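You operate a simulated robot arm through the tools that you are given. There is no shell and no other tool. Be economical: measure what you need, move in short steps, check, and stop when the job is done.

The job below is to be done with a simulated two-armed robot. You get a single attempt, and the scene is never put back.

## Task
Finish the drive service: stow the grease can and switch the isolator on.
Fine: yellow can into the orange drawer, shut it; panel lamp off; isolator last. Set down upright: yellow can. Where these are worked on the way, their far stop is far enough and under half their travel is too little: orange drawer.
Where things are to end (x, y in the base frame): yellow can within 60 mm of [640, -10].
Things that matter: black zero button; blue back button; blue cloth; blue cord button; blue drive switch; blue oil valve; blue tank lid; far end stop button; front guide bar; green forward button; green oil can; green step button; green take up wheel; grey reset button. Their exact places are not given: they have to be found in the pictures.

It is judged by the outcome, as a careful person would: the job done as asked, and still so three seconds after it is handed in. It fails if anything else is knocked over, pushed out of place, dropped, spilled or broken.

## Robot
Two 6-joint arms with two-finger grippers on one trunk, on a base that drives. Base frame: it is fixed to the floor where the robot stands at the start and does not move with it; the origin is under the middle of the robot, x ahead of it, y to its left, z up; the surface under the hand at the start is at about z = 820. Units: mm, degrees, N and s.
The left shoulder is at the start at [61, 143, 709], the right one opposite. With the tool pointing down near the work surface each hand reaches from about 100 to 660 mm from the robot's upright axis, wherever it stands, measured 20 degrees to its own side. Places, roughly: black zero button [1700, 600, 1100]; blue back button [1700, -4500, 1300]; blue cord button [1700, -1200, 1600]; blue drive switch [1700, 400, 1200]; blue oil valve [700, -500, 1400]; blue tank lid [700, -800, 1200]; far end stop button [1800, 500, 1000]; front guide bar [1600, -1200, 1100]; green forward button [1700, -4400, 1300]; green step button [1700, -1100, 1600]; green take up wheel [700, -100, 1200]; grey reset button [1700, 600, 1400]; guide bar knob [1700, -1100, 1000]; inside of the orange drawer [700, 0, 700]; isolator switch [800, 100, 1400]; line mode switch [1700, -4500, 1200]. Payload 2.45 kg a hand.
Tool frame (each hand has its own): the origin (TCP) lies between the finger pads and is the grasp point; the fingertips stand 26 mm ahead of it; z points along the fingers, y is the line along which they close. Largest opening 96 mm; the body of the gripper starts 69 mm behind the TCP.
Orientation is told as [roll, pitch, yaw] about the base's x, y, z axes, in that order, counted from this pose: with the fingers straight down and closing along the base's y, the tool's x points along the base's -x, its y along +y and its z along -z.

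## Interface
- The arms move only by the tool arm_command. It takes "left_moves", "right_moves" or both (then of equal length, played together; a hand with none holds still); each is a list of rows, each an object of numbers (a shift or turn left out is 0, a gripper value left out holds the last): "dx", "dy", "dz": the shift along the base's x, y, z in mm; "rx", "ry", "rz": the turn, a rotation vector about the base's x, y, z in degrees; "gripper": the finger opening in mm, from 0 to 96. In form: [{"dx": .., "dy": .., "dz": .., "rx": .., "ry": .., "rz": .., "gripper": ..}, ...]. A call has 1 to 8 rows; each row shifts and turns the commanded pose from where the row before left it. Each row takes 0.2 s and may step no farther than 50 mm and 8.6 degrees from the row before; otherwise, or with a gripper value out of range, the whole call is refused. A pose out of reach is approached as far as the arm can. The call stops where the force on the tool passes 90 N (or 10 N more than at its start, if that is more) or the arm is blocked; 0.2 s more then pass. The fingers move at their own pace and stop on an object; they squeeze with about 36 N. The grip force told is the motor's: it shows also when the fingers shut on nothing. Time passes only in rows, and 0.2 s behind the last, so rows that do not move let the fingers close. The reply holds the time, the measured pose of the TCP, the force on the tool along the base axes, the opening and the grip force, in the units named above and with some noise, with the torque about the TCP (base axes, N m) and any sound that the robot's microphone picked up, and new pictures: "show" is both (left out), scene, wrist or none (wrist: the cameras of the hands that moved).
- Cameras (640 x 400 px; columns grow to the right, rows downward): "scene" is now at [152.9, -10.4, 1343.7]; the picture's right is [-0.10, -0.99, 0.00], its down [-0.47, 0.05, -0.88] and it looks along [0.88, -0.09, -0.47] (base axes); focal length 214 px, centre (320, 200). "left" rides on the left gripper at [82, -3, -98] in its tool frame; the picture's right is [0.04, 1.00, 0.00], its down [-0.73, 0.03, -0.68] and it looks along [-0.68, 0.03, 0.73] (tool axes); focal length 256 px, centre (320, 200). "right" rides on the right gripper at [81, 3, -98] in its tool frame; the picture's right is [-0.04, 1.00, 0.00], its down [-0.73, -0.03, -0.68] and it looks along [-0.68, -0.03, 0.73] (tool axes); focal length 256 px, centre (320, 200).
- raise_lower(by): slides the trunk up (or, below 0, down) by that many mm; the arms and the scene camera ride with it, the base frame stays. It gives what a move gives, with no picture.
- roll_base(legs): drives the robot by 1 to 6 legs, each [ahead, turn to the left] in mm and degrees, along the robot's own axes; the way and the turn of a leg run together, so that a leg with both is an arc; at most 1500 mm and 180 degrees a leg. The arms and the cameras ride along, it lands a little off, and it stops where it bumps. It gives what a move gives, and a new picture of the scene camera.
- turn_head(pan, tilt): turns the head with the scene camera to pan (to the left, within 86 degrees either way) and tilt (down, from -29 to 69), counted from straight ahead of the robot. It gives what a move gives, and a new picture of the scene camera.
- pixel_to_xyz(camera, pixels): for up to 12 pixels [column, row] of the newest picture of that camera ("zoom" is the newest enlarged one), the place [x, y, z] in the base frame of the surface seen there, good to about 2 mm. No time passes.
- enlarge(camera, box): a new picture of the part [left, top, right, bottom] of that camera's present view, enlarged. No time passes.
- close_job(): hands the job in; it is judged then, once.

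Keep the steps short. Do not move on a guess: measure, check each grasp and each placing, and mend mistakes. In all there are 80 turns and 260 pictures (those below and enlarged ones count). Leave the grippers open and the arms clear of the work at the hand-in unless told otherwise, and finish with a single line.

The tools are called as name(argument=value, ...) on one line, values as JSON. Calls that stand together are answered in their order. arm_command: Moves the arms, as the interface text tells. Its arguments: {"type":"object","properties":{"left_moves":{"type":"array"},"right_moves":{"type":"array"},"show":{"type":"string","enum":["both","scene","wrist","none"]}},"required":[]} The other tools are called the same way: raise_lower (by) slides the trunk up or down; roll_base (legs) drives the base; turn_head (pan, tilt) turns the head that bears the scene camera; pixel_to_xyz (camera, pixels) gives the place of the surface under pixels of a picture; enlarge (camera, box) takes an enlarged picture of a part of a camera's view; close_job () hands the job in.

At the start:

```text
t: 0.0
left_tool_pos: [560.9, 232.0, 999.0]
left_tool_rot: [-0.1, -0.1, 0.1]
left_force: [-0.6, -0.3, 0.8]
left_wrist_torque: [-0.02, 0.01, -0.01]
left_width: 96.0
left_gripper_force: 0.1
right_tool_pos: [533.0, -144.7, 997.3]
right_tool_rot: [0.0, 0.1, 0.1]
right_force: [0.5, -0.4, 0.4]
right_wrist_torque: [-0.02, 0.0, 0.02]
right_width: 96.0
right_gripper_force: 0.1
trunk travel left (down, up): [-334.0, 256.0]
robot x, y, heading: [0.7, -0.6, 0.0]
head pan, tilt: [-5.9, 28.0]
```

scene: 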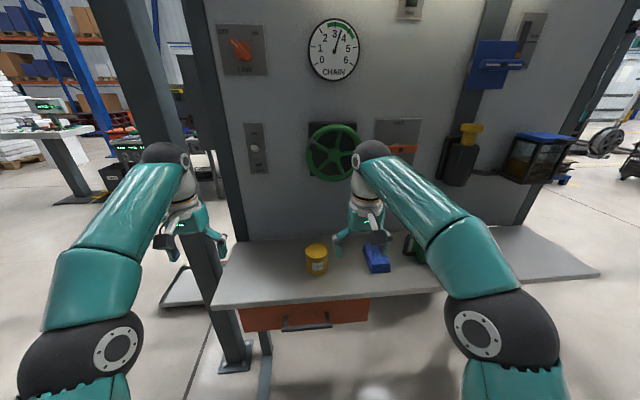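
right: 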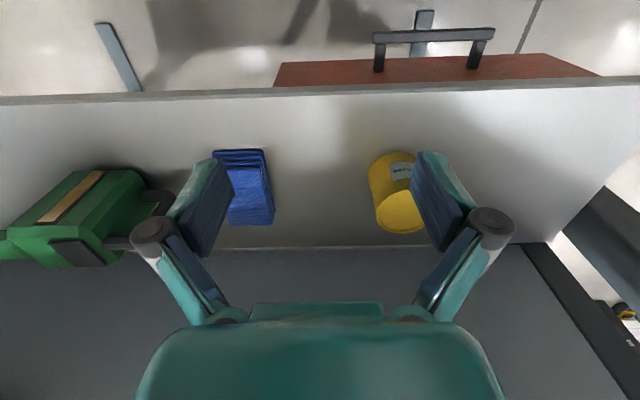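
left: 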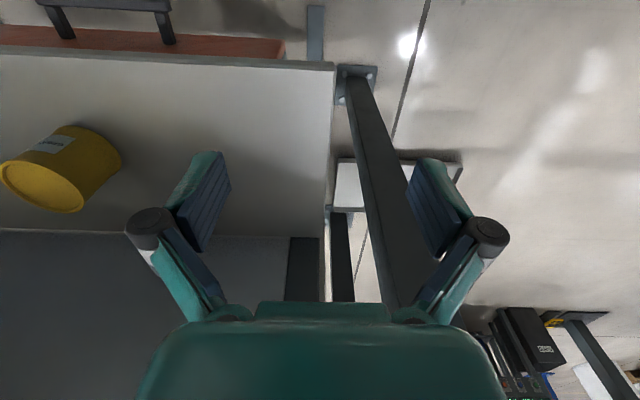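

I see the yellow can at scene (316,260), the drawer handle at (306,325), the orange isolator at (240,48) and a small switch plate at (254,148). I'll enlarge these and measure them.

enlarge(camera="scene", box=[200, 0, 440, 150])

enlarge(camera="scene", box=[200, 110, 300, 190])

pixel_to_xyz(camera="scene", pixels=[[316, 249], [316, 264], [285, 328], [306, 325], [328, 321], [270, 318], [240, 48], [250, 55], [254, 127], [254, 148], [254, 168], [290, 290]])

pixel_to_xyz(camera="right", pixels=[[400, 212], [392, 170], [372, 190], [425, 200], [435, 36], [376, 60], [474, 60], [435, 70], [435, 95], [284, 84], [590, 76], [244, 190]])

```text
2.67 times, centred on (320, 75) of scene
```

zoom: 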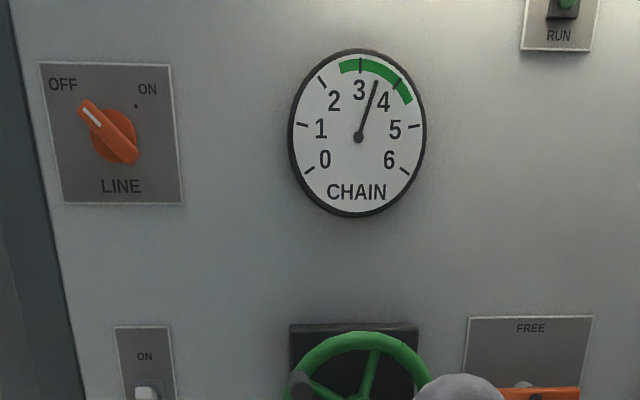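

```text
5.00 times, centred on (250, 150) of scene
```

zoom: 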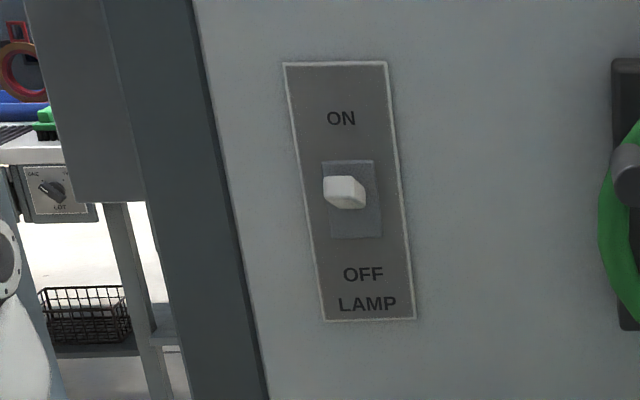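

```text
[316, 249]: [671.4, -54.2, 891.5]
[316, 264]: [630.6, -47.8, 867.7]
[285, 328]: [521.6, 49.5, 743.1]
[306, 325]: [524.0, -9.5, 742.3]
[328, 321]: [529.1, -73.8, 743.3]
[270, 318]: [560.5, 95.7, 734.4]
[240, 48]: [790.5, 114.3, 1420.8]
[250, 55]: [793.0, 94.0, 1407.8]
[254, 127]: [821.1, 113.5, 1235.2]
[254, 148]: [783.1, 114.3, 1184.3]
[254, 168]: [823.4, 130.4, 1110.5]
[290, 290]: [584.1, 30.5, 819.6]
```

```text
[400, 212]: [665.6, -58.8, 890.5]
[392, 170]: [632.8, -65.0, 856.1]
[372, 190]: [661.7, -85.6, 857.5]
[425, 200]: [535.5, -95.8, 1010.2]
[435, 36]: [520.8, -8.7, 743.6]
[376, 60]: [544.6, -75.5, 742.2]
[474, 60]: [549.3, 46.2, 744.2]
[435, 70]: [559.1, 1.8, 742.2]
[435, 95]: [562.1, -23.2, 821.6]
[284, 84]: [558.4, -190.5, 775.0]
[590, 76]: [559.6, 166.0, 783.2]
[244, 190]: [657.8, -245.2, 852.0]
```

The lamp toggle is up (ON) and the isolator points to OFF. The drawer handle bar sits at about [522, -10, 743], with the front at x≈560. I'll bring the left hand back and turn it to point forward so it can grip the handle.

arm_command(left_moves=[{"dx": -22, "dz": -10, "rx": 4.62, "ry": -4.62, "rz": -4.62}, {"dx": -22, "dz": -10, "rx": 4.62, "ry": -4.62, "rz": -4.62}, {"dx": -22, "dz": -10, "rx": 4.62, "ry": -4.62, "rz": -4.62}, {"dx": -22, "dz": -15, "rx": 4.62, "ry": -4.62, "rz": -4.62}, {"dx": -22, "dz": -15, "rx": 4.62, "ry": -4.62, "rz": -4.62}, {"dx": -22, "dz": -15, "rx": 4.62, "ry": -4.62, "rz": -4.62}, {"dx": -22, "dz": -15, "rx": 4.62, "ry": -4.62, "rz": -4.62}, {"dx": -10, "dz": -15, "rx": 4.62, "ry": -4.62, "rz": -4.62}], show="scene")

```text
t: 1.8
left_tool_pos: [396.1, 231.7, 892.9]
left_tool_rot: [48.5, -19.6, -48.6]
left_force: [-0.5, 0.5, 0.0]
left_wrist_torque: [0.01, 0.0, 0.02]
left_width: 95.8
left_gripper_force: 0.1
right_tool_pos: [534.0, -146.4, 999.5]
right_tool_rot: [0.0, 0.0, 0.1]
right_force: [-0.3, 0.2, 0.1]
right_wrist_torque: [0.02, -0.01, 0.0]
right_width: 96.1
right_gripper_force: 0.0
trunk travel left (down, up): [-334.0, 256.0]
robot x, y, heading: [-1.5, -1.3, 0.3]
head pan, tilt: [-5.9, 28.0]
```

scene: 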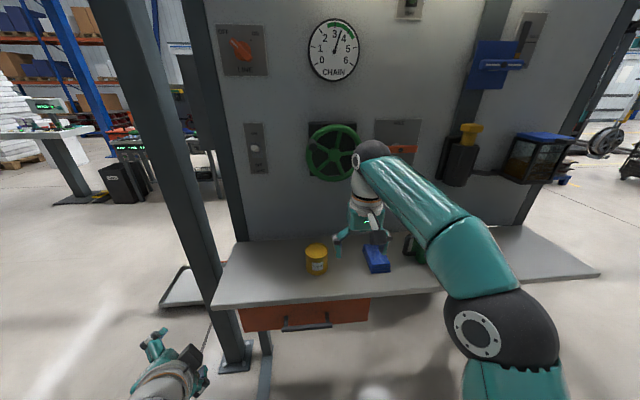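

The first half of the turn went well. I'll finish it and bring the hand down to handle height.

arm_command(left_moves=[{"dy": -20, "dz": -20, "rx": 4.62, "ry": -4.62, "rz": -4.62}, {"dy": -25, "dz": -20, "rx": 4.62, "ry": -4.62, "rz": -4.62}, {"dy": -25, "dz": -20, "rx": 4.62, "ry": -4.62, "rz": -4.62}, {"dy": -25, "dz": -20, "rx": 4.62, "ry": -4.62, "rz": -4.62}, {"dy": -30, "dz": -20, "rx": 4.62, "ry": -4.62, "rz": -4.62}, {"dy": -35, "dz": -20, "rx": 4.62, "ry": -4.62, "rz": -4.62}, {"dy": -35, "dz": -15, "rx": 4.62, "ry": -4.62, "rz": -4.62}, {"dy": -35, "dz": -15}])

```text
t: 3.8
left_tool_pos: [495.6, 15.3, 826.4]
left_tool_rot: [92.6, -5.1, -82.8]
left_force: [0.3, -0.4, 0.0]
left_wrist_torque: [0.02, -0.02, 0.01]
left_width: 96.0
left_gripper_force: 0.1
left hand out of reach, approached as far as the arm can: row 1, 2, 3, 4
right_tool_pos: [533.6, -146.0, 998.2]
right_tool_rot: [0.0, 0.0, 0.1]
right_force: [0.1, -0.4, 0.6]
right_wrist_torque: [0.03, -0.03, 0.0]
right_width: 96.2
right_gripper_force: 0.1
trunk travel left (down, up): [-334.0, 256.0]
robot x, y, heading: [2.3, 1.2, -0.1]
head pan, tilt: [-5.9, 28.0]
stopped in row 8 (left hand): the arm was blocked; the commanded pose is now the measured one
```

scene: 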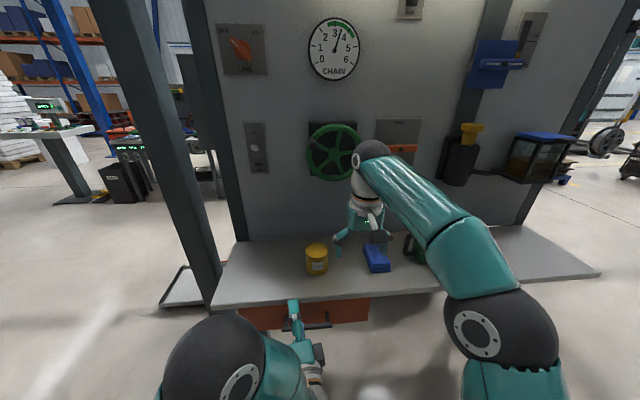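
left: 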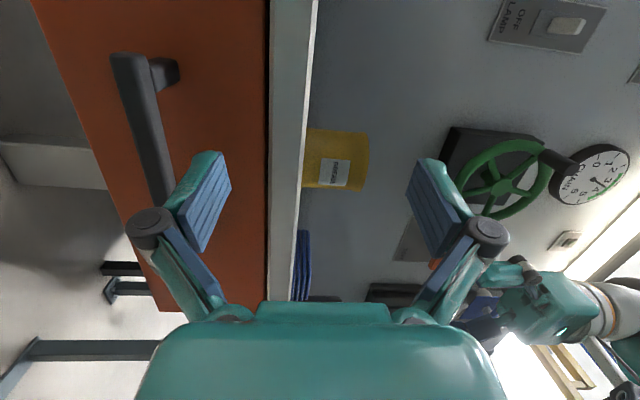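

With the hand pointing forward the arm is cramped, stopping at x≈495. Nothing is touching (forces ≈0). I'll back the base off 170 mm to give it room.

roll_base(legs=[[-170, 0]])

```text
t: 5.3
left_tool_pos: [324.7, 14.4, 825.3]
left_tool_rot: [92.5, -4.9, -82.8]
left_force: [-0.7, -0.4, 0.1]
left_wrist_torque: [0.01, 0.03, 0.01]
left_width: 95.8
left_gripper_force: 0.1
right_tool_pos: [362.3, -147.4, 1001.6]
right_tool_rot: [0.0, 0.0, 0.0]
right_force: [0.3, 0.7, -0.2]
right_wrist_torque: [-0.02, 0.04, 0.0]
right_width: 96.0
right_gripper_force: 0.1
trunk travel left (down, up): [-334.0, 256.0]
robot x, y, heading: [-170.7, 2.6, -0.2]
head pan, tilt: [-5.9, 28.0]
```

scene: 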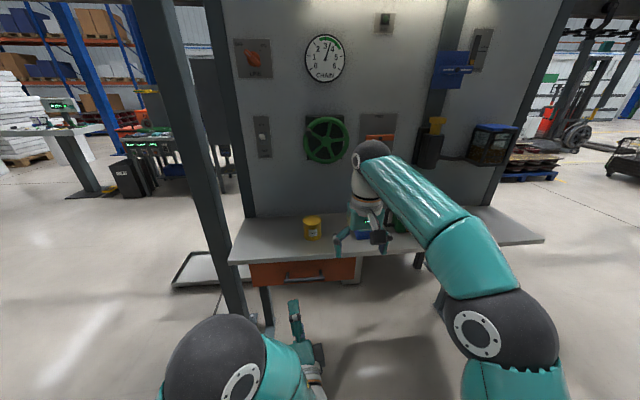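

Clear now. I'll advance to x≈440 and z≈743 while squaring up the wrist.

arm_command(left_moves=[{"dx": 35, "rx": 4.9, "ry": 2.5}, {"dx": 35, "dz": -20, "rz": -7}, {"dx": 30, "dz": -30}, {"dx": 10, "dy": -15, "dz": -32}])

```text
t: 6.3
left_tool_pos: [436.6, -0.3, 745.6]
left_tool_rot: [90.5, 0.3, -89.9]
left_force: [-0.6, -0.7, 0.3]
left_wrist_torque: [0.0, 0.0, -0.01]
left_width: 96.1
left_gripper_force: 0.1
right_tool_pos: [363.2, -146.6, 999.2]
right_tool_rot: [0.0, 0.0, 0.1]
right_force: [-0.2, -0.1, -0.3]
right_wrist_torque: [-0.03, 0.02, -0.01]
right_width: 95.9
right_gripper_force: 0.0
trunk travel left (down, up): [-334.0, 256.0]
robot x, y, heading: [-170.9, -0.1, -0.2]
head pan, tilt: [-5.9, 28.0]
```

scene: 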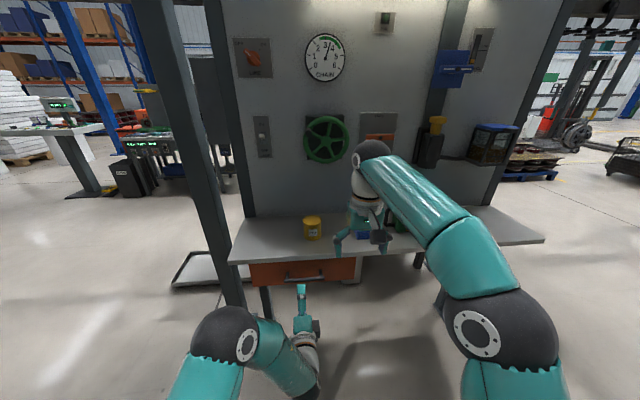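
left: 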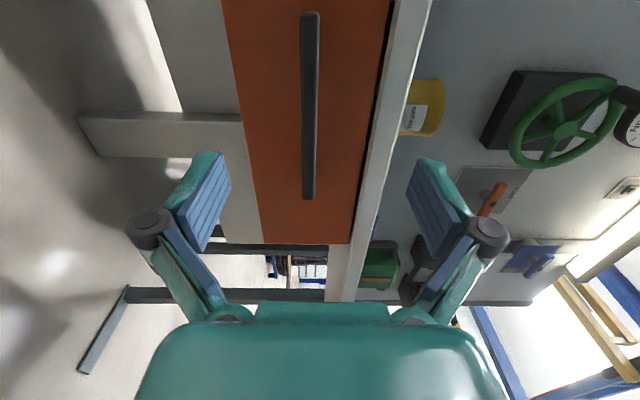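

The handle bar at column 308 is midway between the fingers (230–405). I'll go forward to x≈522 and close.

arm_command(left_moves=[{"dx": 40, "dz": -2, "gripper": 70}, {"dx": 30}, {"dx": 12, "gripper": 40}, {"gripper": 0}, {"gripper": 0}, {"gripper": 0}], show="wrist")

```text
t: 7.7
left_tool_pos: [519.1, 0.7, 736.8]
left_tool_rot: [90.0, 0.2, -89.9]
left_force: [-1.2, 0.0, -16.6]
left_wrist_torque: [-0.93, 0.14, -0.15]
left_width: 11.1
left_gripper_force: 38.0
right_tool_pos: [364.3, -146.6, 999.7]
right_tool_rot: [-0.1, 0.1, 0.0]
right_force: [0.0, 0.2, 0.3]
right_wrist_torque: [-0.03, 0.03, 0.04]
right_width: 96.3
right_gripper_force: 0.0
trunk travel left (down, up): [-334.0, 256.0]
robot x, y, heading: [-171.9, 2.3, -0.1]
head pan, tilt: [-5.9, 28.0]
```

left: 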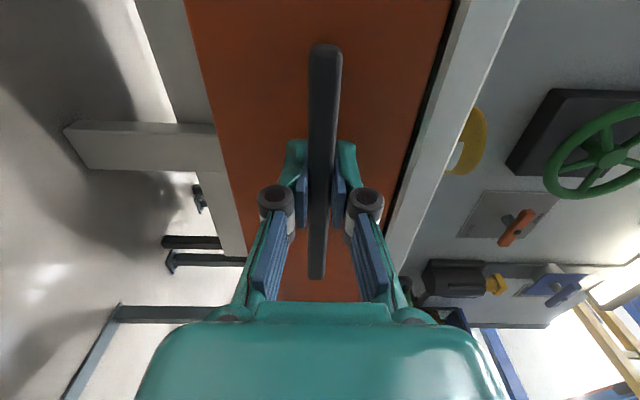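

The handle is held (width 11). I'll pull the drawer open in steps.

arm_command(left_moves=[{"dx": -25, "dz": -3}, {"dx": -30}, {"dx": -30}, {"dx": -30}, {"dx": -30}], show="scene")

```text
t: 8.9
left_tool_pos: [372.1, 2.2, 737.0]
left_tool_rot: [90.3, 0.3, -89.8]
left_force: [-1.6, 11.9, -15.2]
left_wrist_torque: [-0.82, 0.23, 0.66]
left_width: 10.7
left_gripper_force: 37.7
right_tool_pos: [364.5, -146.2, 999.8]
right_tool_rot: [0.0, 0.1, 0.0]
right_force: [0.2, -0.8, 0.9]
right_wrist_torque: [-0.02, -0.01, -0.03]
right_width: 96.0
right_gripper_force: 0.1
trunk travel left (down, up): [-334.0, 256.0]
robot x, y, heading: [-168.3, 0.1, -0.2]
head pan, tilt: [-5.9, 28.0]
```

scene: 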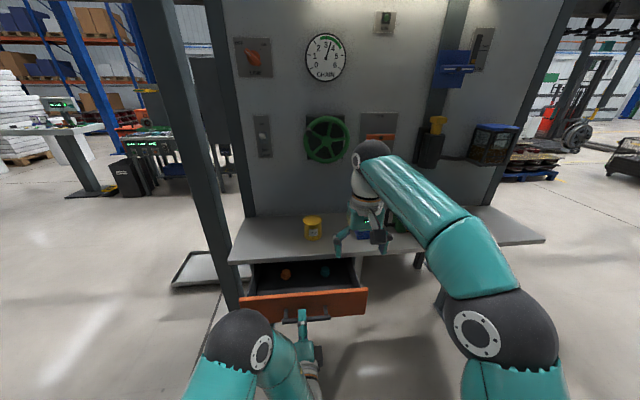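

The drawer is open about 147 mm and holds two small things. I'll pull a bit further, then measure inside.

arm_command(left_moves=[{"dx": -20}, {"dx": -20}], show="none")

enlarge(camera="scene", box=[220, 200, 400, 320])

pixel_to_xyz(camera="zoom", pixels=[[237, 260], [375, 250], [300, 300], [300, 260], [310, 330], [200, 300], [450, 300], [320, 210], [328, 72], [328, 115], [290, 325], [520, 250]])

```text
t: 9.5
left_tool_pos: [332.4, 1.2, 737.6]
left_tool_rot: [90.2, 0.2, -89.6]
left_force: [-1.1, 21.3, -15.0]
left_wrist_torque: [-0.88, 0.13, -0.41]
left_width: 11.1
left_gripper_force: 37.8
right_tool_pos: [364.1, -145.2, 998.9]
right_tool_rot: [-0.1, 0.1, 0.0]
right_force: [-0.3, -0.8, 0.2]
right_wrist_torque: [-0.01, 0.04, -0.01]
right_width: 96.0
right_gripper_force: 0.0
trunk travel left (down, up): [-334.0, 256.0]
robot x, y, heading: [-169.6, 1.8, -0.0]
head pan, tilt: [-5.9, 28.0]
```

```text
3.33 times, centred on (310, 260) of scene
```

zoom: 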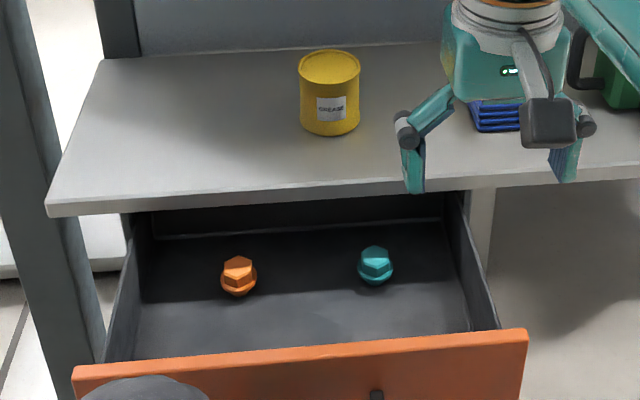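

```text
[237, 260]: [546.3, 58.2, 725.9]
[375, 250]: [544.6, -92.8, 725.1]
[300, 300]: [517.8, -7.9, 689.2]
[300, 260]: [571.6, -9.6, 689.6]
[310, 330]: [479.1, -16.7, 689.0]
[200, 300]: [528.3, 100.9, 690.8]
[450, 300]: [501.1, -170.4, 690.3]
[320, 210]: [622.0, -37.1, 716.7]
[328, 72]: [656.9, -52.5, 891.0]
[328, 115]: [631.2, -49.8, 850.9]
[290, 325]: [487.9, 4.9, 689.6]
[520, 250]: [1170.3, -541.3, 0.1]
```

The drawer is open about 187 mm. Its floor is at z 690, with bolts at (546,58) and (545,-92). The can will go in at (453,-10), so it ends near (640,-10) once the drawer is shut. I'll open the left gripper and then back the base off to clear the handle.

arm_command(left_moves=[{"gripper": 60}, {"gripper": 60}, {"gripper": 60}], show="none")

roll_base(legs=[[-80, 0]])

```text
t: 10.3
left_tool_pos: [332.4, -1.3, 739.1]
left_tool_rot: [90.6, 0.3, -89.9]
left_force: [-0.3, 0.1, 0.1]
left_wrist_torque: [-0.03, 0.01, -0.01]
left_width: 59.8
left_gripper_force: 0.0
right_tool_pos: [363.7, -147.1, 999.3]
right_tool_rot: [0.0, 0.1, 0.0]
right_force: [-0.2, 0.7, 0.1]
right_wrist_torque: [0.0, 0.0, 0.0]
right_width: 95.8
right_gripper_force: 0.1
trunk travel left (down, up): [-334.0, 256.0]
robot x, y, heading: [-168.9, -0.2, 0.1]
head pan, tilt: [-5.9, 28.0]
```

```text
t: 11.3
left_tool_pos: [250.8, -0.4, 737.2]
left_tool_rot: [90.6, 0.2, -89.8]
left_force: [-0.3, -0.3, -0.3]
left_wrist_torque: [-0.01, 0.01, 0.0]
left_width: 60.1
left_gripper_force: 0.0
right_tool_pos: [281.1, -147.1, 1000.0]
right_tool_rot: [0.0, -0.1, 0.1]
right_force: [-0.1, 0.8, 0.7]
right_wrist_torque: [0.0, -0.06, -0.04]
right_width: 95.7
right_gripper_force: 0.0
trunk travel left (down, up): [-334.0, 256.0]
robot x, y, heading: [-253.3, 0.1, -0.2]
head pan, tilt: [-5.9, 28.0]
```

scene: 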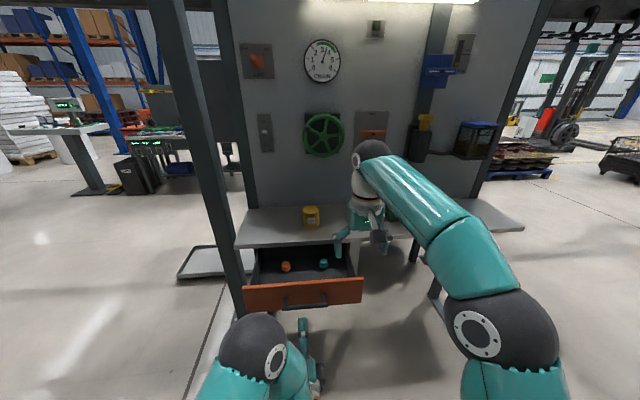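

The drawer stayed open. I'll raise the left hand up and to the left, out of the way, and measure the front-left post.

pixel_to_xyz(camera="scene", pixels=[[185, 60], [200, 130], [215, 200], [230, 270], [240, 240], [310, 210], [305, 303]])

arm_command(left_moves=[{"dz": 45}, {"dz": 45, "dy": 20}, {"dz": 45, "dy": 40}, {"dz": 45, "dy": 45}, {"dz": 45, "dy": 45}, {"dz": 45, "dy": 45}, {"dy": 45}], show="none")

```text
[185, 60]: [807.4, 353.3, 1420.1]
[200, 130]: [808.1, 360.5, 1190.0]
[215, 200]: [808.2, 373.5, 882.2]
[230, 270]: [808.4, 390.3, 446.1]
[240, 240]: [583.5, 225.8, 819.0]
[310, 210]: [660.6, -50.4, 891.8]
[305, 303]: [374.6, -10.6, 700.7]
```

```text
refused: row 3 steps farther than a row can; nothing moved
```

Row 3 stepped too far, so I'll use smaller ones.

arm_command(left_moves=[{"dz": 45}, {"dz": 45, "dy": 15}, {"dz": 35, "dy": 35}, {"dz": 35, "dy": 35}, {"dz": 35, "dy": 35}, {"dz": 35, "dy": 35}, {"dz": 35, "dy": 35}, {"dy": 45}], show="none")

roll_base(legs=[[250, 0]])

```text
t: 13.1
left_tool_pos: [251.0, 211.6, 1018.8]
left_tool_rot: [90.3, 0.3, -89.5]
left_force: [-0.3, -0.4, -0.2]
left_wrist_torque: [0.01, 0.0, 0.02]
left_width: 59.8
left_gripper_force: 0.1
left hand out of reach, approached as far as the arm can: row 5, 8
right_tool_pos: [280.3, -146.1, 1001.5]
right_tool_rot: [0.0, 0.0, -0.2]
right_force: [0.0, 0.4, -0.4]
right_wrist_torque: [0.0, -0.01, -0.02]
right_width: 96.2
right_gripper_force: 0.0
trunk travel left (down, up): [-334.0, 256.0]
robot x, y, heading: [-254.7, 1.6, -0.0]
head pan, tilt: [-5.9, 28.0]
```

```text
t: 15.0
left_tool_pos: [504.5, 208.4, 1020.0]
left_tool_rot: [90.3, 0.2, -89.4]
left_force: [0.1, -0.3, -0.5]
left_wrist_torque: [0.04, 0.02, -0.01]
left_width: 60.0
left_gripper_force: 0.0
right_tool_pos: [533.7, -147.5, 1000.6]
right_tool_rot: [0.1, 0.0, -0.1]
right_force: [-0.1, 0.8, 0.7]
right_wrist_torque: [0.01, 0.02, -0.02]
right_width: 96.0
right_gripper_force: 0.1
trunk travel left (down, up): [-334.0, 256.0]
robot x, y, heading: [-1.6, 3.4, -0.1]
head pan, tilt: [-5.9, 28.0]
```

scene: 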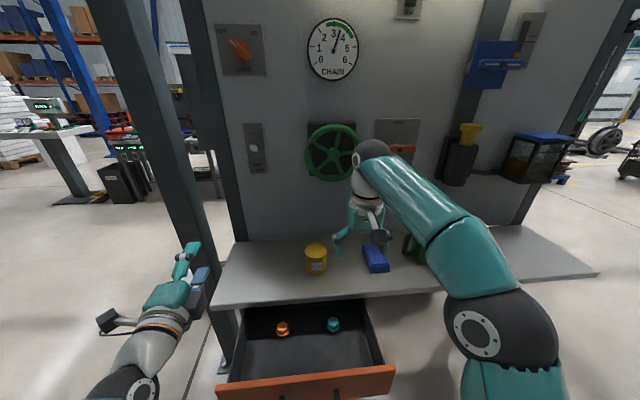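

No bump. Next I'll measure the can's rim precisely.

enlarge(camera="scene", box=[290, 230, 346, 290])

enlarge(camera="right", box=[350, 130, 450, 250])

```text
6.67 times, centred on (318, 260) of scene
```

zoom: 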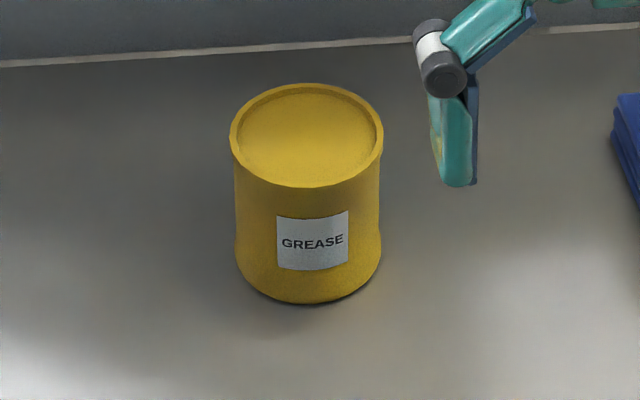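

```text
3.33 times, centred on (400, 190) of right
```

zoom: 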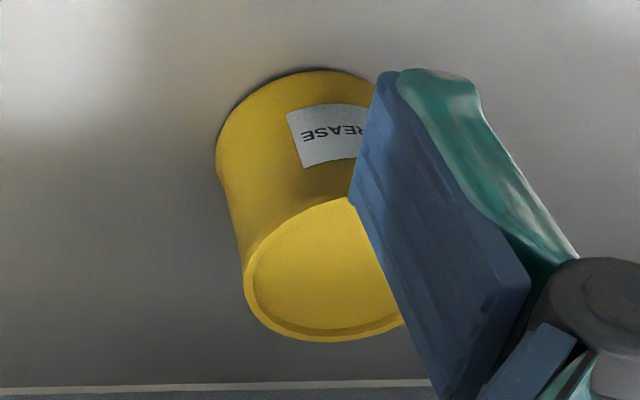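

pixel_to_xyz(camera="scene", pixels=[[316, 250.3], [316, 248], [316, 244], [316, 257], [308, 250], [324, 250]])

```text
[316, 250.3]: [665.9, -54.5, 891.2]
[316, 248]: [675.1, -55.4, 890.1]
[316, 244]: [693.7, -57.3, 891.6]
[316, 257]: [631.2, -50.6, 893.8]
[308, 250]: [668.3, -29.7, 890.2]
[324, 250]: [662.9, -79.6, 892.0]
```

The can's centre is about (664,-54), radius 35 mm, top at 891. I'll move the right hand over it.

arm_command(right_moves=[{"dx": 33, "dy": 23}, {"dx": 33, "dy": 23}, {"dx": 32, "dy": 23}, {"dx": 32, "dy": 24}, {"dz": -30}, {}])

```text
t: 16.4
left_tool_pos: [503.0, 210.4, 1019.1]
left_tool_rot: [90.2, 0.2, -89.4]
left_force: [0.5, -0.1, 1.0]
left_wrist_torque: [-0.02, -0.01, 0.02]
left_width: 59.8
left_gripper_force: 0.2
right_tool_pos: [574.9, -76.7, 932.1]
right_tool_rot: [0.0, 0.0, -0.1]
right_force: [0.2, 0.1, 0.0]
right_wrist_torque: [0.02, -0.03, 0.01]
right_width: 96.4
right_gripper_force: 0.0
right hand out of reach, approached as far as the arm can: row 1, 2, 3, 4
trunk travel left (down, up): [-334.0, 256.0]
robot x, y, heading: [1.2, 2.7, -0.2]
head pan, tilt: [-5.9, 28.0]
```

scene: 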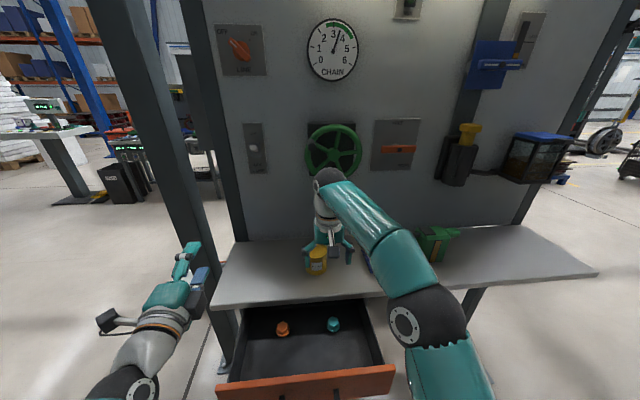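
right: 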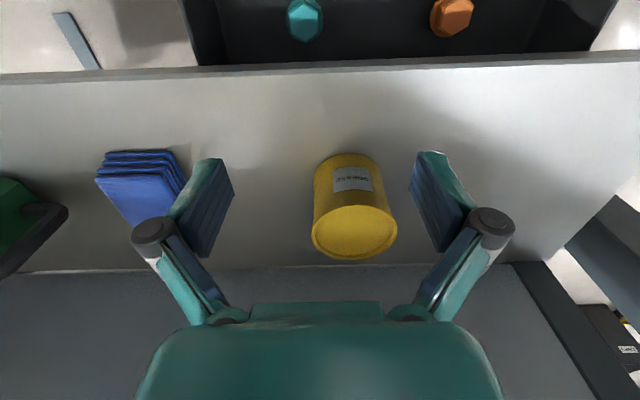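

The hand is out of reach because the wrist sits high. Raising the trunk 200 mm will help, and both hands are clear for it.

raise_lower(by=200)

```text
t: 18.6
left_tool_pos: [503.8, 209.8, 1218.6]
left_tool_rot: [90.2, 0.3, -89.4]
left_force: [-0.4, -0.8, -0.2]
left_wrist_torque: [0.03, 0.01, 0.02]
left_width: 60.0
left_gripper_force: 0.1
right_tool_pos: [575.6, -77.0, 1134.0]
right_tool_rot: [0.0, 0.0, -0.1]
right_force: [0.2, -0.1, -0.4]
right_wrist_torque: [0.0, -0.04, -0.05]
right_width: 96.0
right_gripper_force: 0.0
trunk travel left (down, up): [-534.0, 56.0]
robot x, y, heading: [5.8, -0.9, 0.0]
head pan, tilt: [-5.9, 28.0]
```

Now I'll lower the right hand straight down and see where it settles.

arm_command(right_moves=[{"dz": -40}, {"dz": -40}, {"dz": -40}, {"dz": -20}], show="wrist")

```text
t: 19.6
left_tool_pos: [504.5, 210.8, 1219.7]
left_tool_rot: [90.2, 0.3, -89.5]
left_force: [1.2, -0.7, -0.8]
left_wrist_torque: [0.03, 0.01, 0.01]
left_width: 59.9
left_gripper_force: 0.1
right_tool_pos: [575.9, -76.4, 994.8]
right_tool_rot: [0.0, -0.1, -0.2]
right_force: [0.1, -0.5, 0.3]
right_wrist_torque: [0.0, 0.01, 0.01]
right_width: 95.8
right_gripper_force: 0.1
trunk travel left (down, up): [-534.0, 56.0]
robot x, y, heading: [2.6, -0.3, -0.4]
head pan, tilt: [-5.9, 28.0]
```

right: 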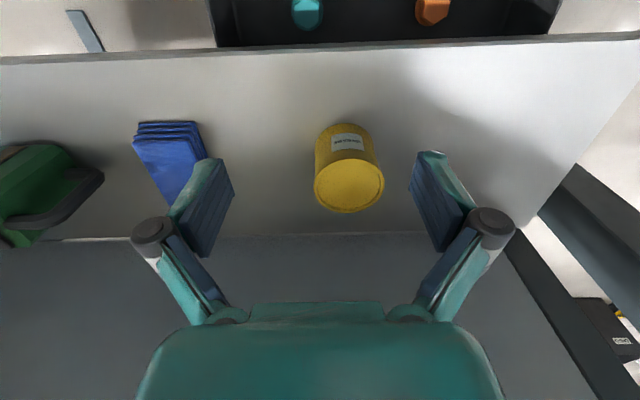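

The commanded pose is now the measured one. I'll shift 88 mm forward and 22 mm left to get over the can, then down to z≈935.

arm_command(right_moves=[{"dx": 44, "dy": 11}, {"dx": 44, "dy": 11}, {"dz": -40}, {}], show="wrist")

```text
t: 20.6
left_tool_pos: [503.6, 211.1, 1219.3]
left_tool_rot: [90.3, 0.3, -89.4]
left_force: [0.1, 0.2, 0.0]
left_wrist_torque: [-0.02, 0.0, 0.0]
left_width: 59.8
left_gripper_force: 0.2
right_tool_pos: [647.3, -54.9, 950.5]
right_tool_rot: [-0.1, -0.1, -0.1]
right_force: [-0.7, -0.2, 0.0]
right_wrist_torque: [0.0, 0.0, 0.0]
right_width: 96.0
right_gripper_force: 0.1
right hand out of reach, approached as far as the arm can: row 2
trunk travel left (down, up): [-534.0, 56.0]
robot x, y, heading: [-0.3, -5.4, -0.3]
head pan, tilt: [-5.9, 28.0]
```

right: 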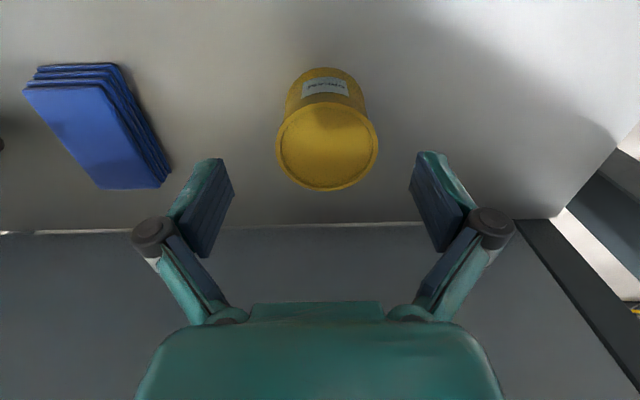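

The can (column 326) is centred between the fingers. I'll go down beside it, adding 16 mm forward.

arm_command(right_moves=[{"dz": -30}, {"dx": 16, "dz": -6}, {}], show="wrist")

```text
t: 21.4
left_tool_pos: [502.6, 209.1, 1220.4]
left_tool_rot: [90.3, 0.3, -89.4]
left_force: [0.2, -0.6, 0.0]
left_wrist_torque: [0.02, 0.01, 0.04]
left_width: 59.9
left_gripper_force: 0.1
right_tool_pos: [662.7, -56.7, 914.8]
right_tool_rot: [0.2, 0.0, -0.1]
right_force: [0.0, -0.5, 0.2]
right_wrist_torque: [-0.02, -0.01, -0.02]
right_width: 96.0
right_gripper_force: 0.1
trunk travel left (down, up): [-534.0, 56.0]
robot x, y, heading: [2.4, 1.5, -0.2]
head pan, tilt: [-5.9, 28.0]
```

right: 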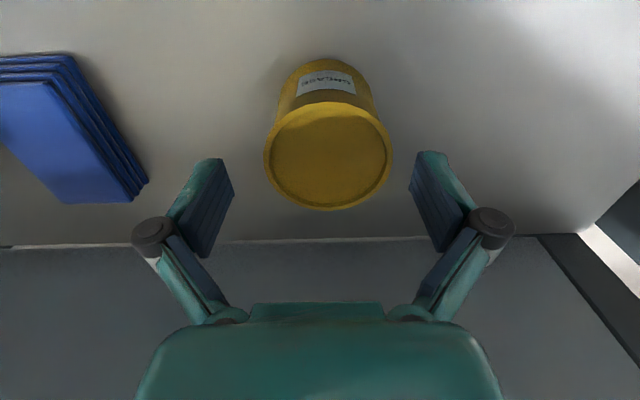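

arm_command(right_moves=[{"dy": 2, "dz": -22}, {"dz": -22}, {}, {"gripper": 60}, {"gripper": 50}, {"gripper": 50}], show="wrist")

```text
t: 22.8
left_tool_pos: [503.3, 209.1, 1219.0]
left_tool_rot: [90.2, 0.2, -89.4]
left_force: [-0.1, -0.8, -0.2]
left_wrist_torque: [0.01, 0.06, -0.03]
left_width: 59.8
left_gripper_force: 0.2
right_tool_pos: [663.7, -53.0, 869.6]
right_tool_rot: [-0.1, -0.1, -0.1]
right_force: [0.1, 0.4, 1.9]
right_wrist_torque: [0.02, -0.03, 0.01]
right_width: 71.3
right_gripper_force: 36.1
trunk travel left (down, up): [-534.0, 56.0]
robot x, y, heading: [-0.7, 3.0, 0.0]
head pan, tilt: [-5.9, 28.0]
```

right: 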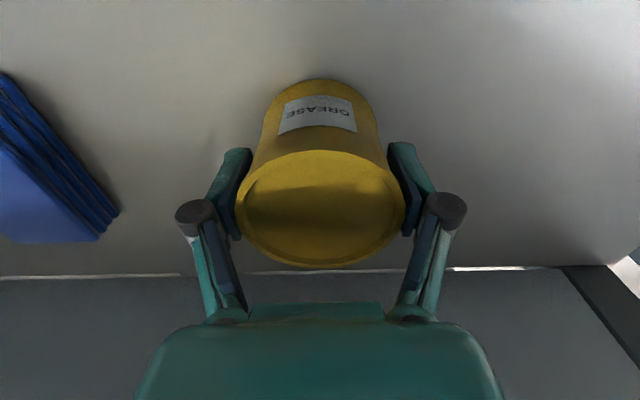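

The can is held at width 71, with the TCP 50 mm above its base. I'll lift it and carry it over the open drawer to about (453,-10).

arm_command(right_moves=[{"dz": 30}, {"dz": 30}, {"dx": -42, "dy": 8}, {"dx": -42, "dy": 9}, {"dx": -42, "dy": 9}, {"dx": -42, "dy": 9}, {"dx": -43, "dy": 8}, {}])

```text
t: 24.6
left_tool_pos: [504.9, 209.8, 1219.0]
left_tool_rot: [90.1, 0.2, -89.4]
left_force: [0.4, 0.0, -0.7]
left_wrist_torque: [-0.01, -0.03, 0.01]
left_width: 60.1
left_gripper_force: 0.1
right_tool_pos: [450.0, -12.3, 929.4]
right_tool_rot: [0.0, 0.0, -0.2]
right_force: [0.1, -0.1, -2.9]
right_wrist_torque: [0.0, 0.0, -0.01]
right_width: 71.6
right_gripper_force: 36.1
right hand out of reach, approached as far as the arm can: row 2
trunk travel left (down, up): [-534.0, 56.0]
robot x, y, heading: [-1.2, -0.1, -0.2]
head pan, tilt: [-5.9, 28.0]
```

scene: 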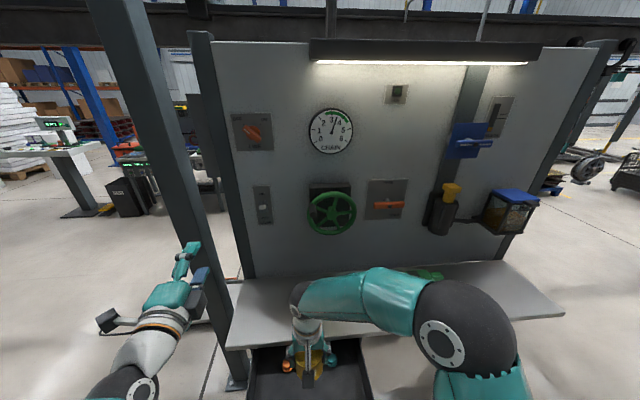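
right: 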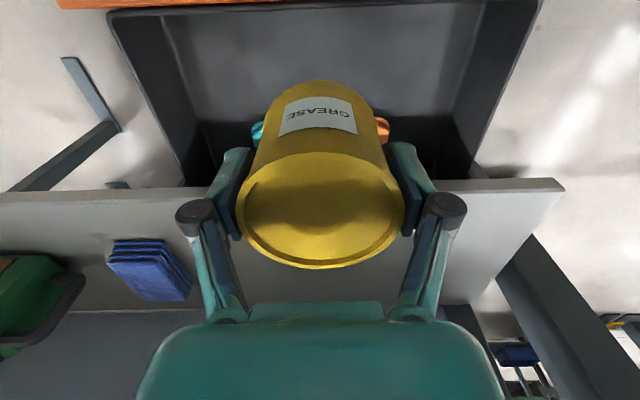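

The can is over the drawer. I'll check that the drawer's extension hasn't changed before lowering.

pixel_to_xyz(camera="right", pixels=[[300, 12], [320, 60], [200, 3], [384, 130], [258, 132], [320, 19]])

arm_command(right_moves=[{"dz": -40}, {"dz": -40}, {"dz": -40}, {"dz": -30}])

```text
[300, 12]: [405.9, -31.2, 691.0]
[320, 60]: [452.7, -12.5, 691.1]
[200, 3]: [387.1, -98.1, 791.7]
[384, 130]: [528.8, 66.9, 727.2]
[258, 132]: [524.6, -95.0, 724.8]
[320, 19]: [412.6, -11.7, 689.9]
```

```text
t: 25.6
left_tool_pos: [503.9, 210.3, 1219.3]
left_tool_rot: [90.3, 0.3, -89.4]
left_force: [-0.2, 0.9, 0.9]
left_wrist_torque: [-0.01, 0.0, 0.0]
left_width: 60.1
left_gripper_force: 0.0
right_tool_pos: [450.1, -11.7, 778.4]
right_tool_rot: [0.0, -0.1, -0.1]
right_force: [0.5, -0.6, -4.0]
right_wrist_torque: [-0.03, -0.03, 0.0]
right_width: 71.4
right_gripper_force: 36.2
trunk travel left (down, up): [-534.0, 56.0]
robot x, y, heading: [2.3, -1.5, -0.3]
head pan, tilt: [-5.9, 28.0]
```

scene: 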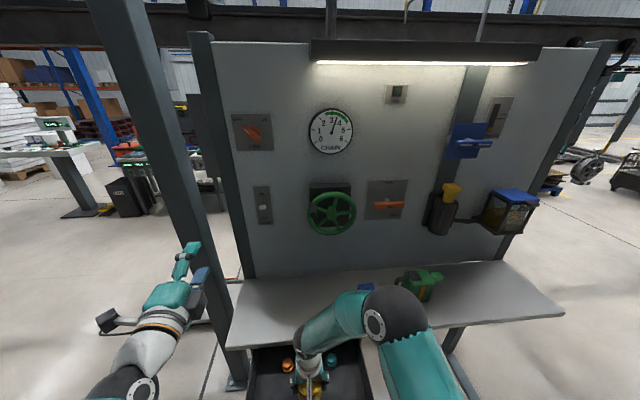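
right: 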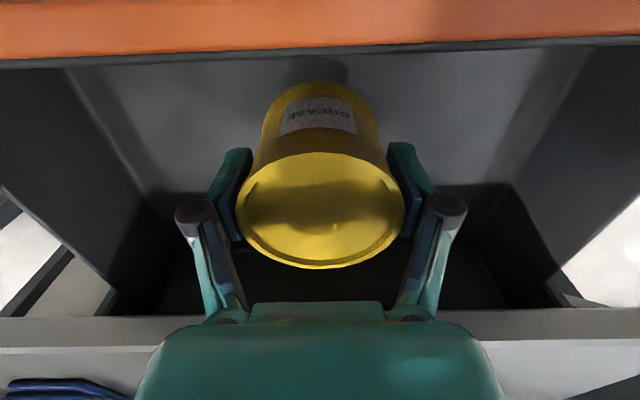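

arm_command(right_moves=[{"dz": -25}, {"dz": -9}, {"dz": -4}, {}], show="wrist")

```text
t: 26.6
left_tool_pos: [504.3, 209.6, 1218.7]
left_tool_rot: [90.2, 0.4, -89.5]
left_force: [0.0, -0.2, 0.2]
left_wrist_torque: [-0.02, -0.02, -0.03]
left_width: 59.9
left_gripper_force: 0.0
right_tool_pos: [448.7, -12.1, 742.1]
right_tool_rot: [0.1, 0.1, -0.1]
right_force: [0.1, 0.0, -3.9]
right_wrist_torque: [-0.01, -0.05, 0.0]
right_width: 71.4
right_gripper_force: 36.0
trunk travel left (down, up): [-534.0, 56.0]
robot x, y, heading: [-1.2, 3.0, -0.1]
head pan, tilt: [-5.9, 28.0]
```

right: 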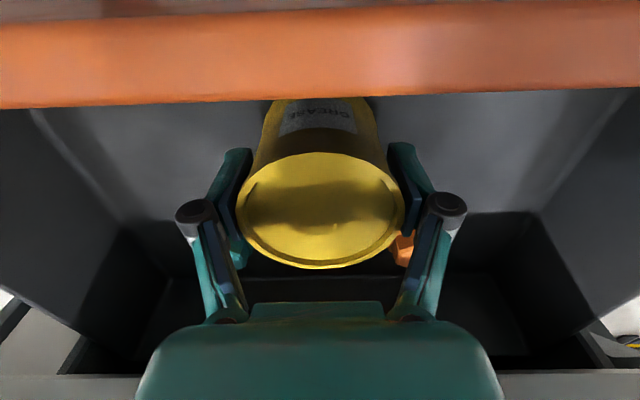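

The base isn't bearing yet. I'll lower it in small steps.

arm_command(right_moves=[{"dz": -2}, {"dz": -1.5}, {}], show="none")

```text
t: 27.4
left_tool_pos: [502.3, 209.0, 1220.4]
left_tool_rot: [90.3, 0.2, -89.4]
left_force: [0.4, -0.3, -0.8]
left_wrist_torque: [-0.02, -0.03, 0.01]
left_width: 60.0
left_gripper_force: 0.1
right_tool_pos: [449.2, -12.5, 739.3]
right_tool_rot: [0.2, -0.2, -0.1]
right_force: [1.3, -1.9, 19.6]
right_wrist_torque: [0.05, 0.63, 0.05]
right_width: 71.4
right_gripper_force: 36.1
trunk travel left (down, up): [-534.0, 56.0]
robot x, y, heading: [-0.1, -3.8, -0.2]
head pan, tilt: [-5.9, 28.0]
```

The can is now resting on the floor of the drawer (+20 N). I'll ease off 1 mm, open slowly and rise.

arm_command(right_moves=[{"dz": 1.2}, {"gripper": 76}, {"gripper": 84}, {"gripper": 92}, {"dz": 20, "gripper": 94}, {"dz": 45}, {"dz": 45}, {"dz": 45}])

```text
t: 29.1
left_tool_pos: [502.3, 209.8, 1219.2]
left_tool_rot: [90.3, 0.3, -89.3]
left_force: [-0.3, 0.4, -0.1]
left_wrist_torque: [0.0, 0.0, 0.0]
left_width: 60.2
left_gripper_force: 0.0
right_tool_pos: [447.8, -11.7, 894.4]
right_tool_rot: [0.0, 0.0, -0.1]
right_force: [0.1, 0.6, -1.0]
right_wrist_torque: [0.01, -0.01, -0.01]
right_width: 94.3
right_gripper_force: 0.1
trunk travel left (down, up): [-534.0, 56.0]
robot x, y, heading: [-1.4, 1.7, -0.4]
head pan, tilt: [-5.9, 28.0]
```

scene: 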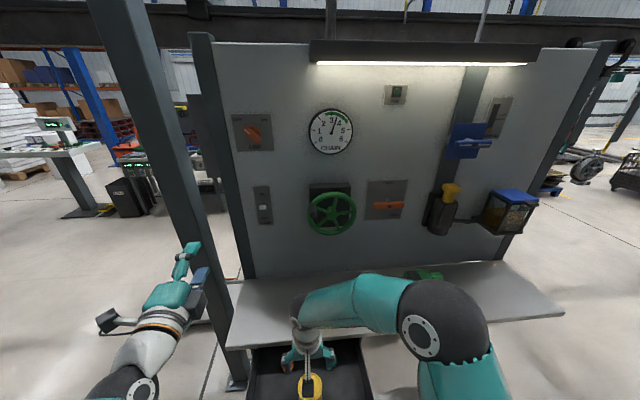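
right: 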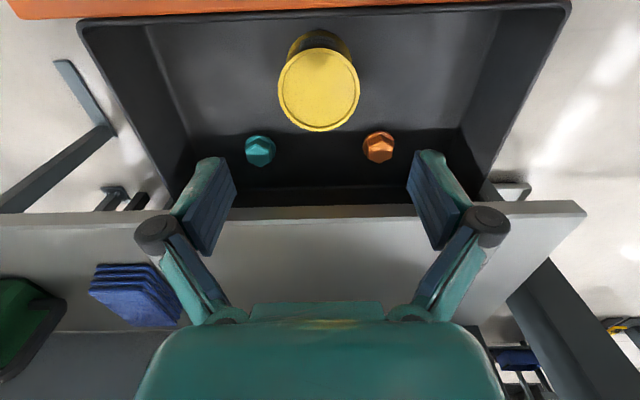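

The can is standing upright in the drawer. To shut the drawer I'll use the closed right fingers against the handle bar. First I'll roll back 100 mm; the hand is above the drawer front, so it clears.

roll_base(legs=[[-100, 0]])

arm_command(right_moves=[{"dx": -30, "gripper": 0}, {"dx": -28}, {"gripper": 0}, {}])

```text
t: 30.3
left_tool_pos: [400.5, 210.1, 1220.6]
left_tool_rot: [90.3, 0.2, -89.3]
left_force: [0.5, 0.8, 0.6]
left_wrist_torque: [-0.01, -0.02, 0.0]
left_width: 60.1
left_gripper_force: 0.1
right_tool_pos: [346.1, -10.8, 894.0]
right_tool_rot: [-0.1, -0.1, -0.2]
right_force: [-0.5, -0.3, 0.1]
right_wrist_torque: [0.01, -0.03, 0.02]
right_width: 93.9
right_gripper_force: 0.1
trunk travel left (down, up): [-534.0, 56.0]
robot x, y, heading: [-97.3, 4.0, 0.1]
head pan, tilt: [-5.9, 28.0]
```

scene: 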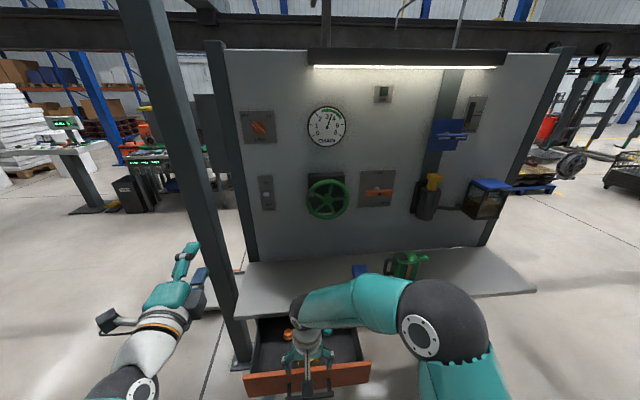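

```text
t: 31.3
left_tool_pos: [402.7, 211.5, 1220.0]
left_tool_rot: [90.3, 0.2, -89.3]
left_force: [-0.2, -0.2, 0.5]
left_wrist_torque: [0.0, 0.02, 0.0]
left_width: 59.8
left_gripper_force: 0.1
right_tool_pos: [289.3, -10.6, 894.2]
right_tool_rot: [-0.1, 0.0, -0.1]
right_force: [1.1, -1.2, -0.3]
right_wrist_torque: [-0.03, 0.02, 0.02]
right_width: 0.1
right_gripper_force: 28.5
trunk travel left (down, up): [-534.0, 56.0]
robot x, y, heading: [-98.4, 3.5, -0.2]
head pan, tilt: [-5.9, 28.0]
```

scene: 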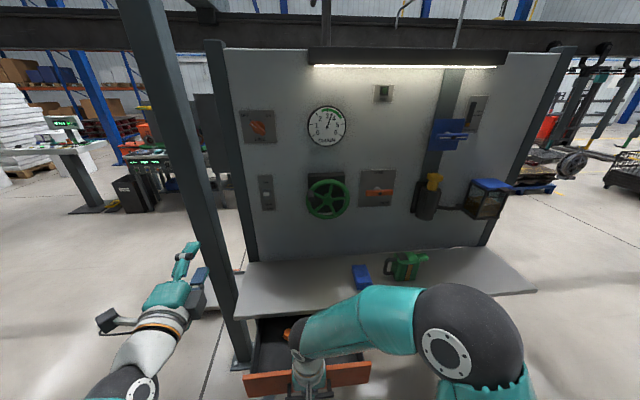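
right: 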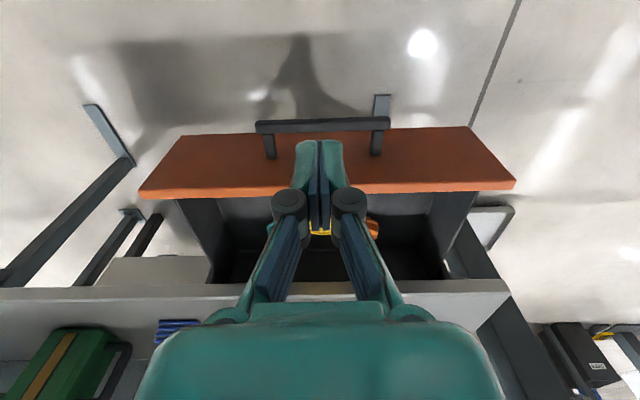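

pixel_to_xyz(camera="right", pixels=[[280, 126], [360, 124], [280, 121], [320, 160], [230, 170]])

enlarge(camera="right", box=[220, 90, 420, 240])

```text
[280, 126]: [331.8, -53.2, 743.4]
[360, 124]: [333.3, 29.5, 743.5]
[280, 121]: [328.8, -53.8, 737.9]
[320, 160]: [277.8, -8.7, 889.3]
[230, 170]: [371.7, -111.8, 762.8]
```

```text
2.67 times, centred on (320, 165) of right
```

zoom: 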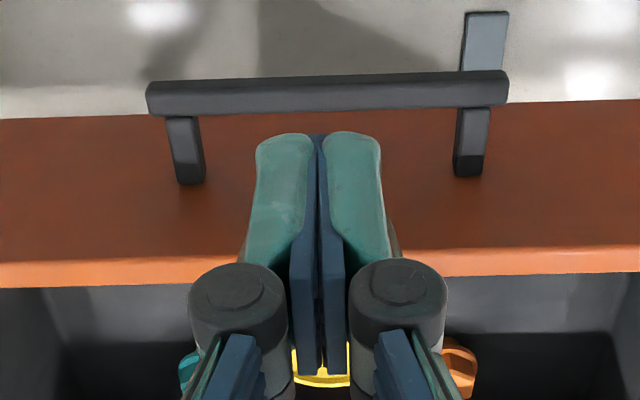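

The handle bar's face is at x≈326, so 20 mm of clearance. I'll lower the closed fingers in front of it to z≈750.

arm_command(right_moves=[{"dz": -40}, {"dz": -40}, {"dz": -40}, {"dz": -24}, {}])

```text
t: 32.5
left_tool_pos: [402.5, 211.0, 1220.4]
left_tool_rot: [90.3, 0.2, -89.4]
left_force: [-0.2, -0.8, -0.6]
left_wrist_torque: [0.02, 0.01, 0.03]
left_width: 60.2
left_gripper_force: 0.0
right_tool_pos: [289.0, -9.2, 749.9]
right_tool_rot: [0.1, 0.0, 0.0]
right_force: [-0.3, 0.7, 0.1]
right_wrist_torque: [0.03, 0.02, 0.03]
right_width: 0.1
right_gripper_force: 28.0
trunk travel left (down, up): [-534.0, 56.0]
robot x, y, heading: [-100.4, -0.8, -0.0]
head pan, tilt: [-5.9, 28.0]
```

scene: 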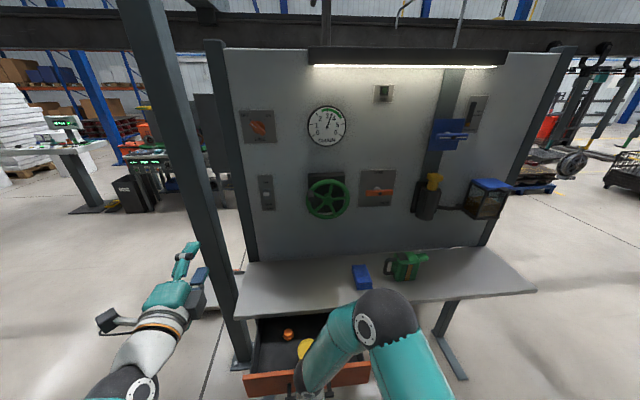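
right: 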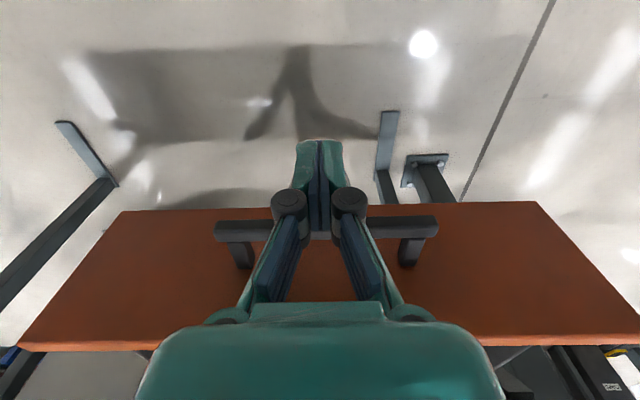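

The fingers are in front of the bar. I'll push gently.

arm_command(right_moves=[{"dx": 15}, {"dx": 15}, {"dx": 18}, {"dx": 20}, {"dx": 20}, {"dx": 20}, {"dx": 20}, {"dx": 18}])

```text
t: 34.3
left_tool_pos: [403.3, 210.7, 1219.4]
left_tool_rot: [90.2, 0.2, -89.3]
left_force: [-0.4, -0.4, -0.1]
left_wrist_torque: [0.03, 0.01, 0.03]
left_width: 60.0
left_gripper_force: 0.0
right_tool_pos: [438.0, -10.8, 751.1]
right_tool_rot: [-0.1, 0.0, 0.0]
right_force: [-0.1, 0.3, -0.4]
right_wrist_torque: [-0.01, 0.04, 0.0]
right_width: 0.0
right_gripper_force: 28.4
trunk travel left (down, up): [-534.0, 56.0]
robot x, y, heading: [-98.8, 0.1, -0.1]
head pan, tilt: [-5.9, 28.0]
```

scene: 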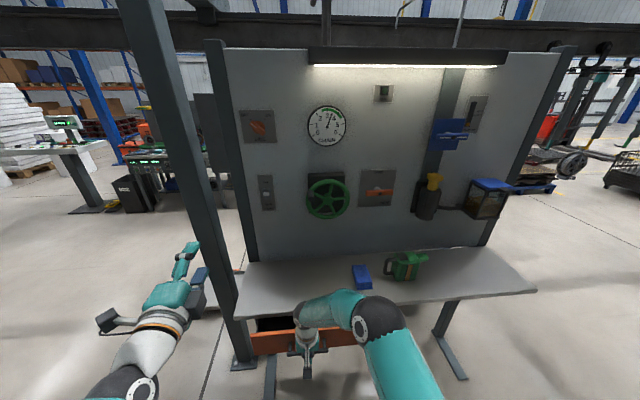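
right: 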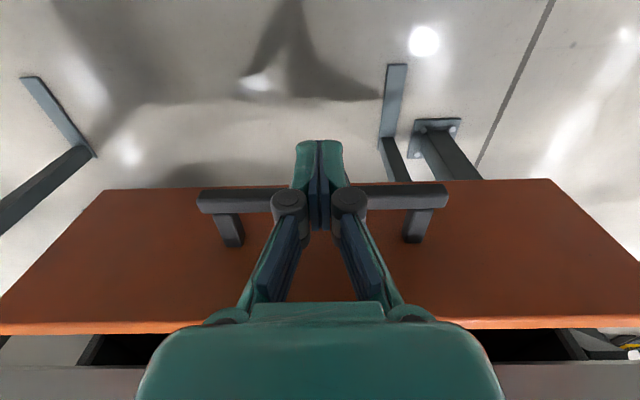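

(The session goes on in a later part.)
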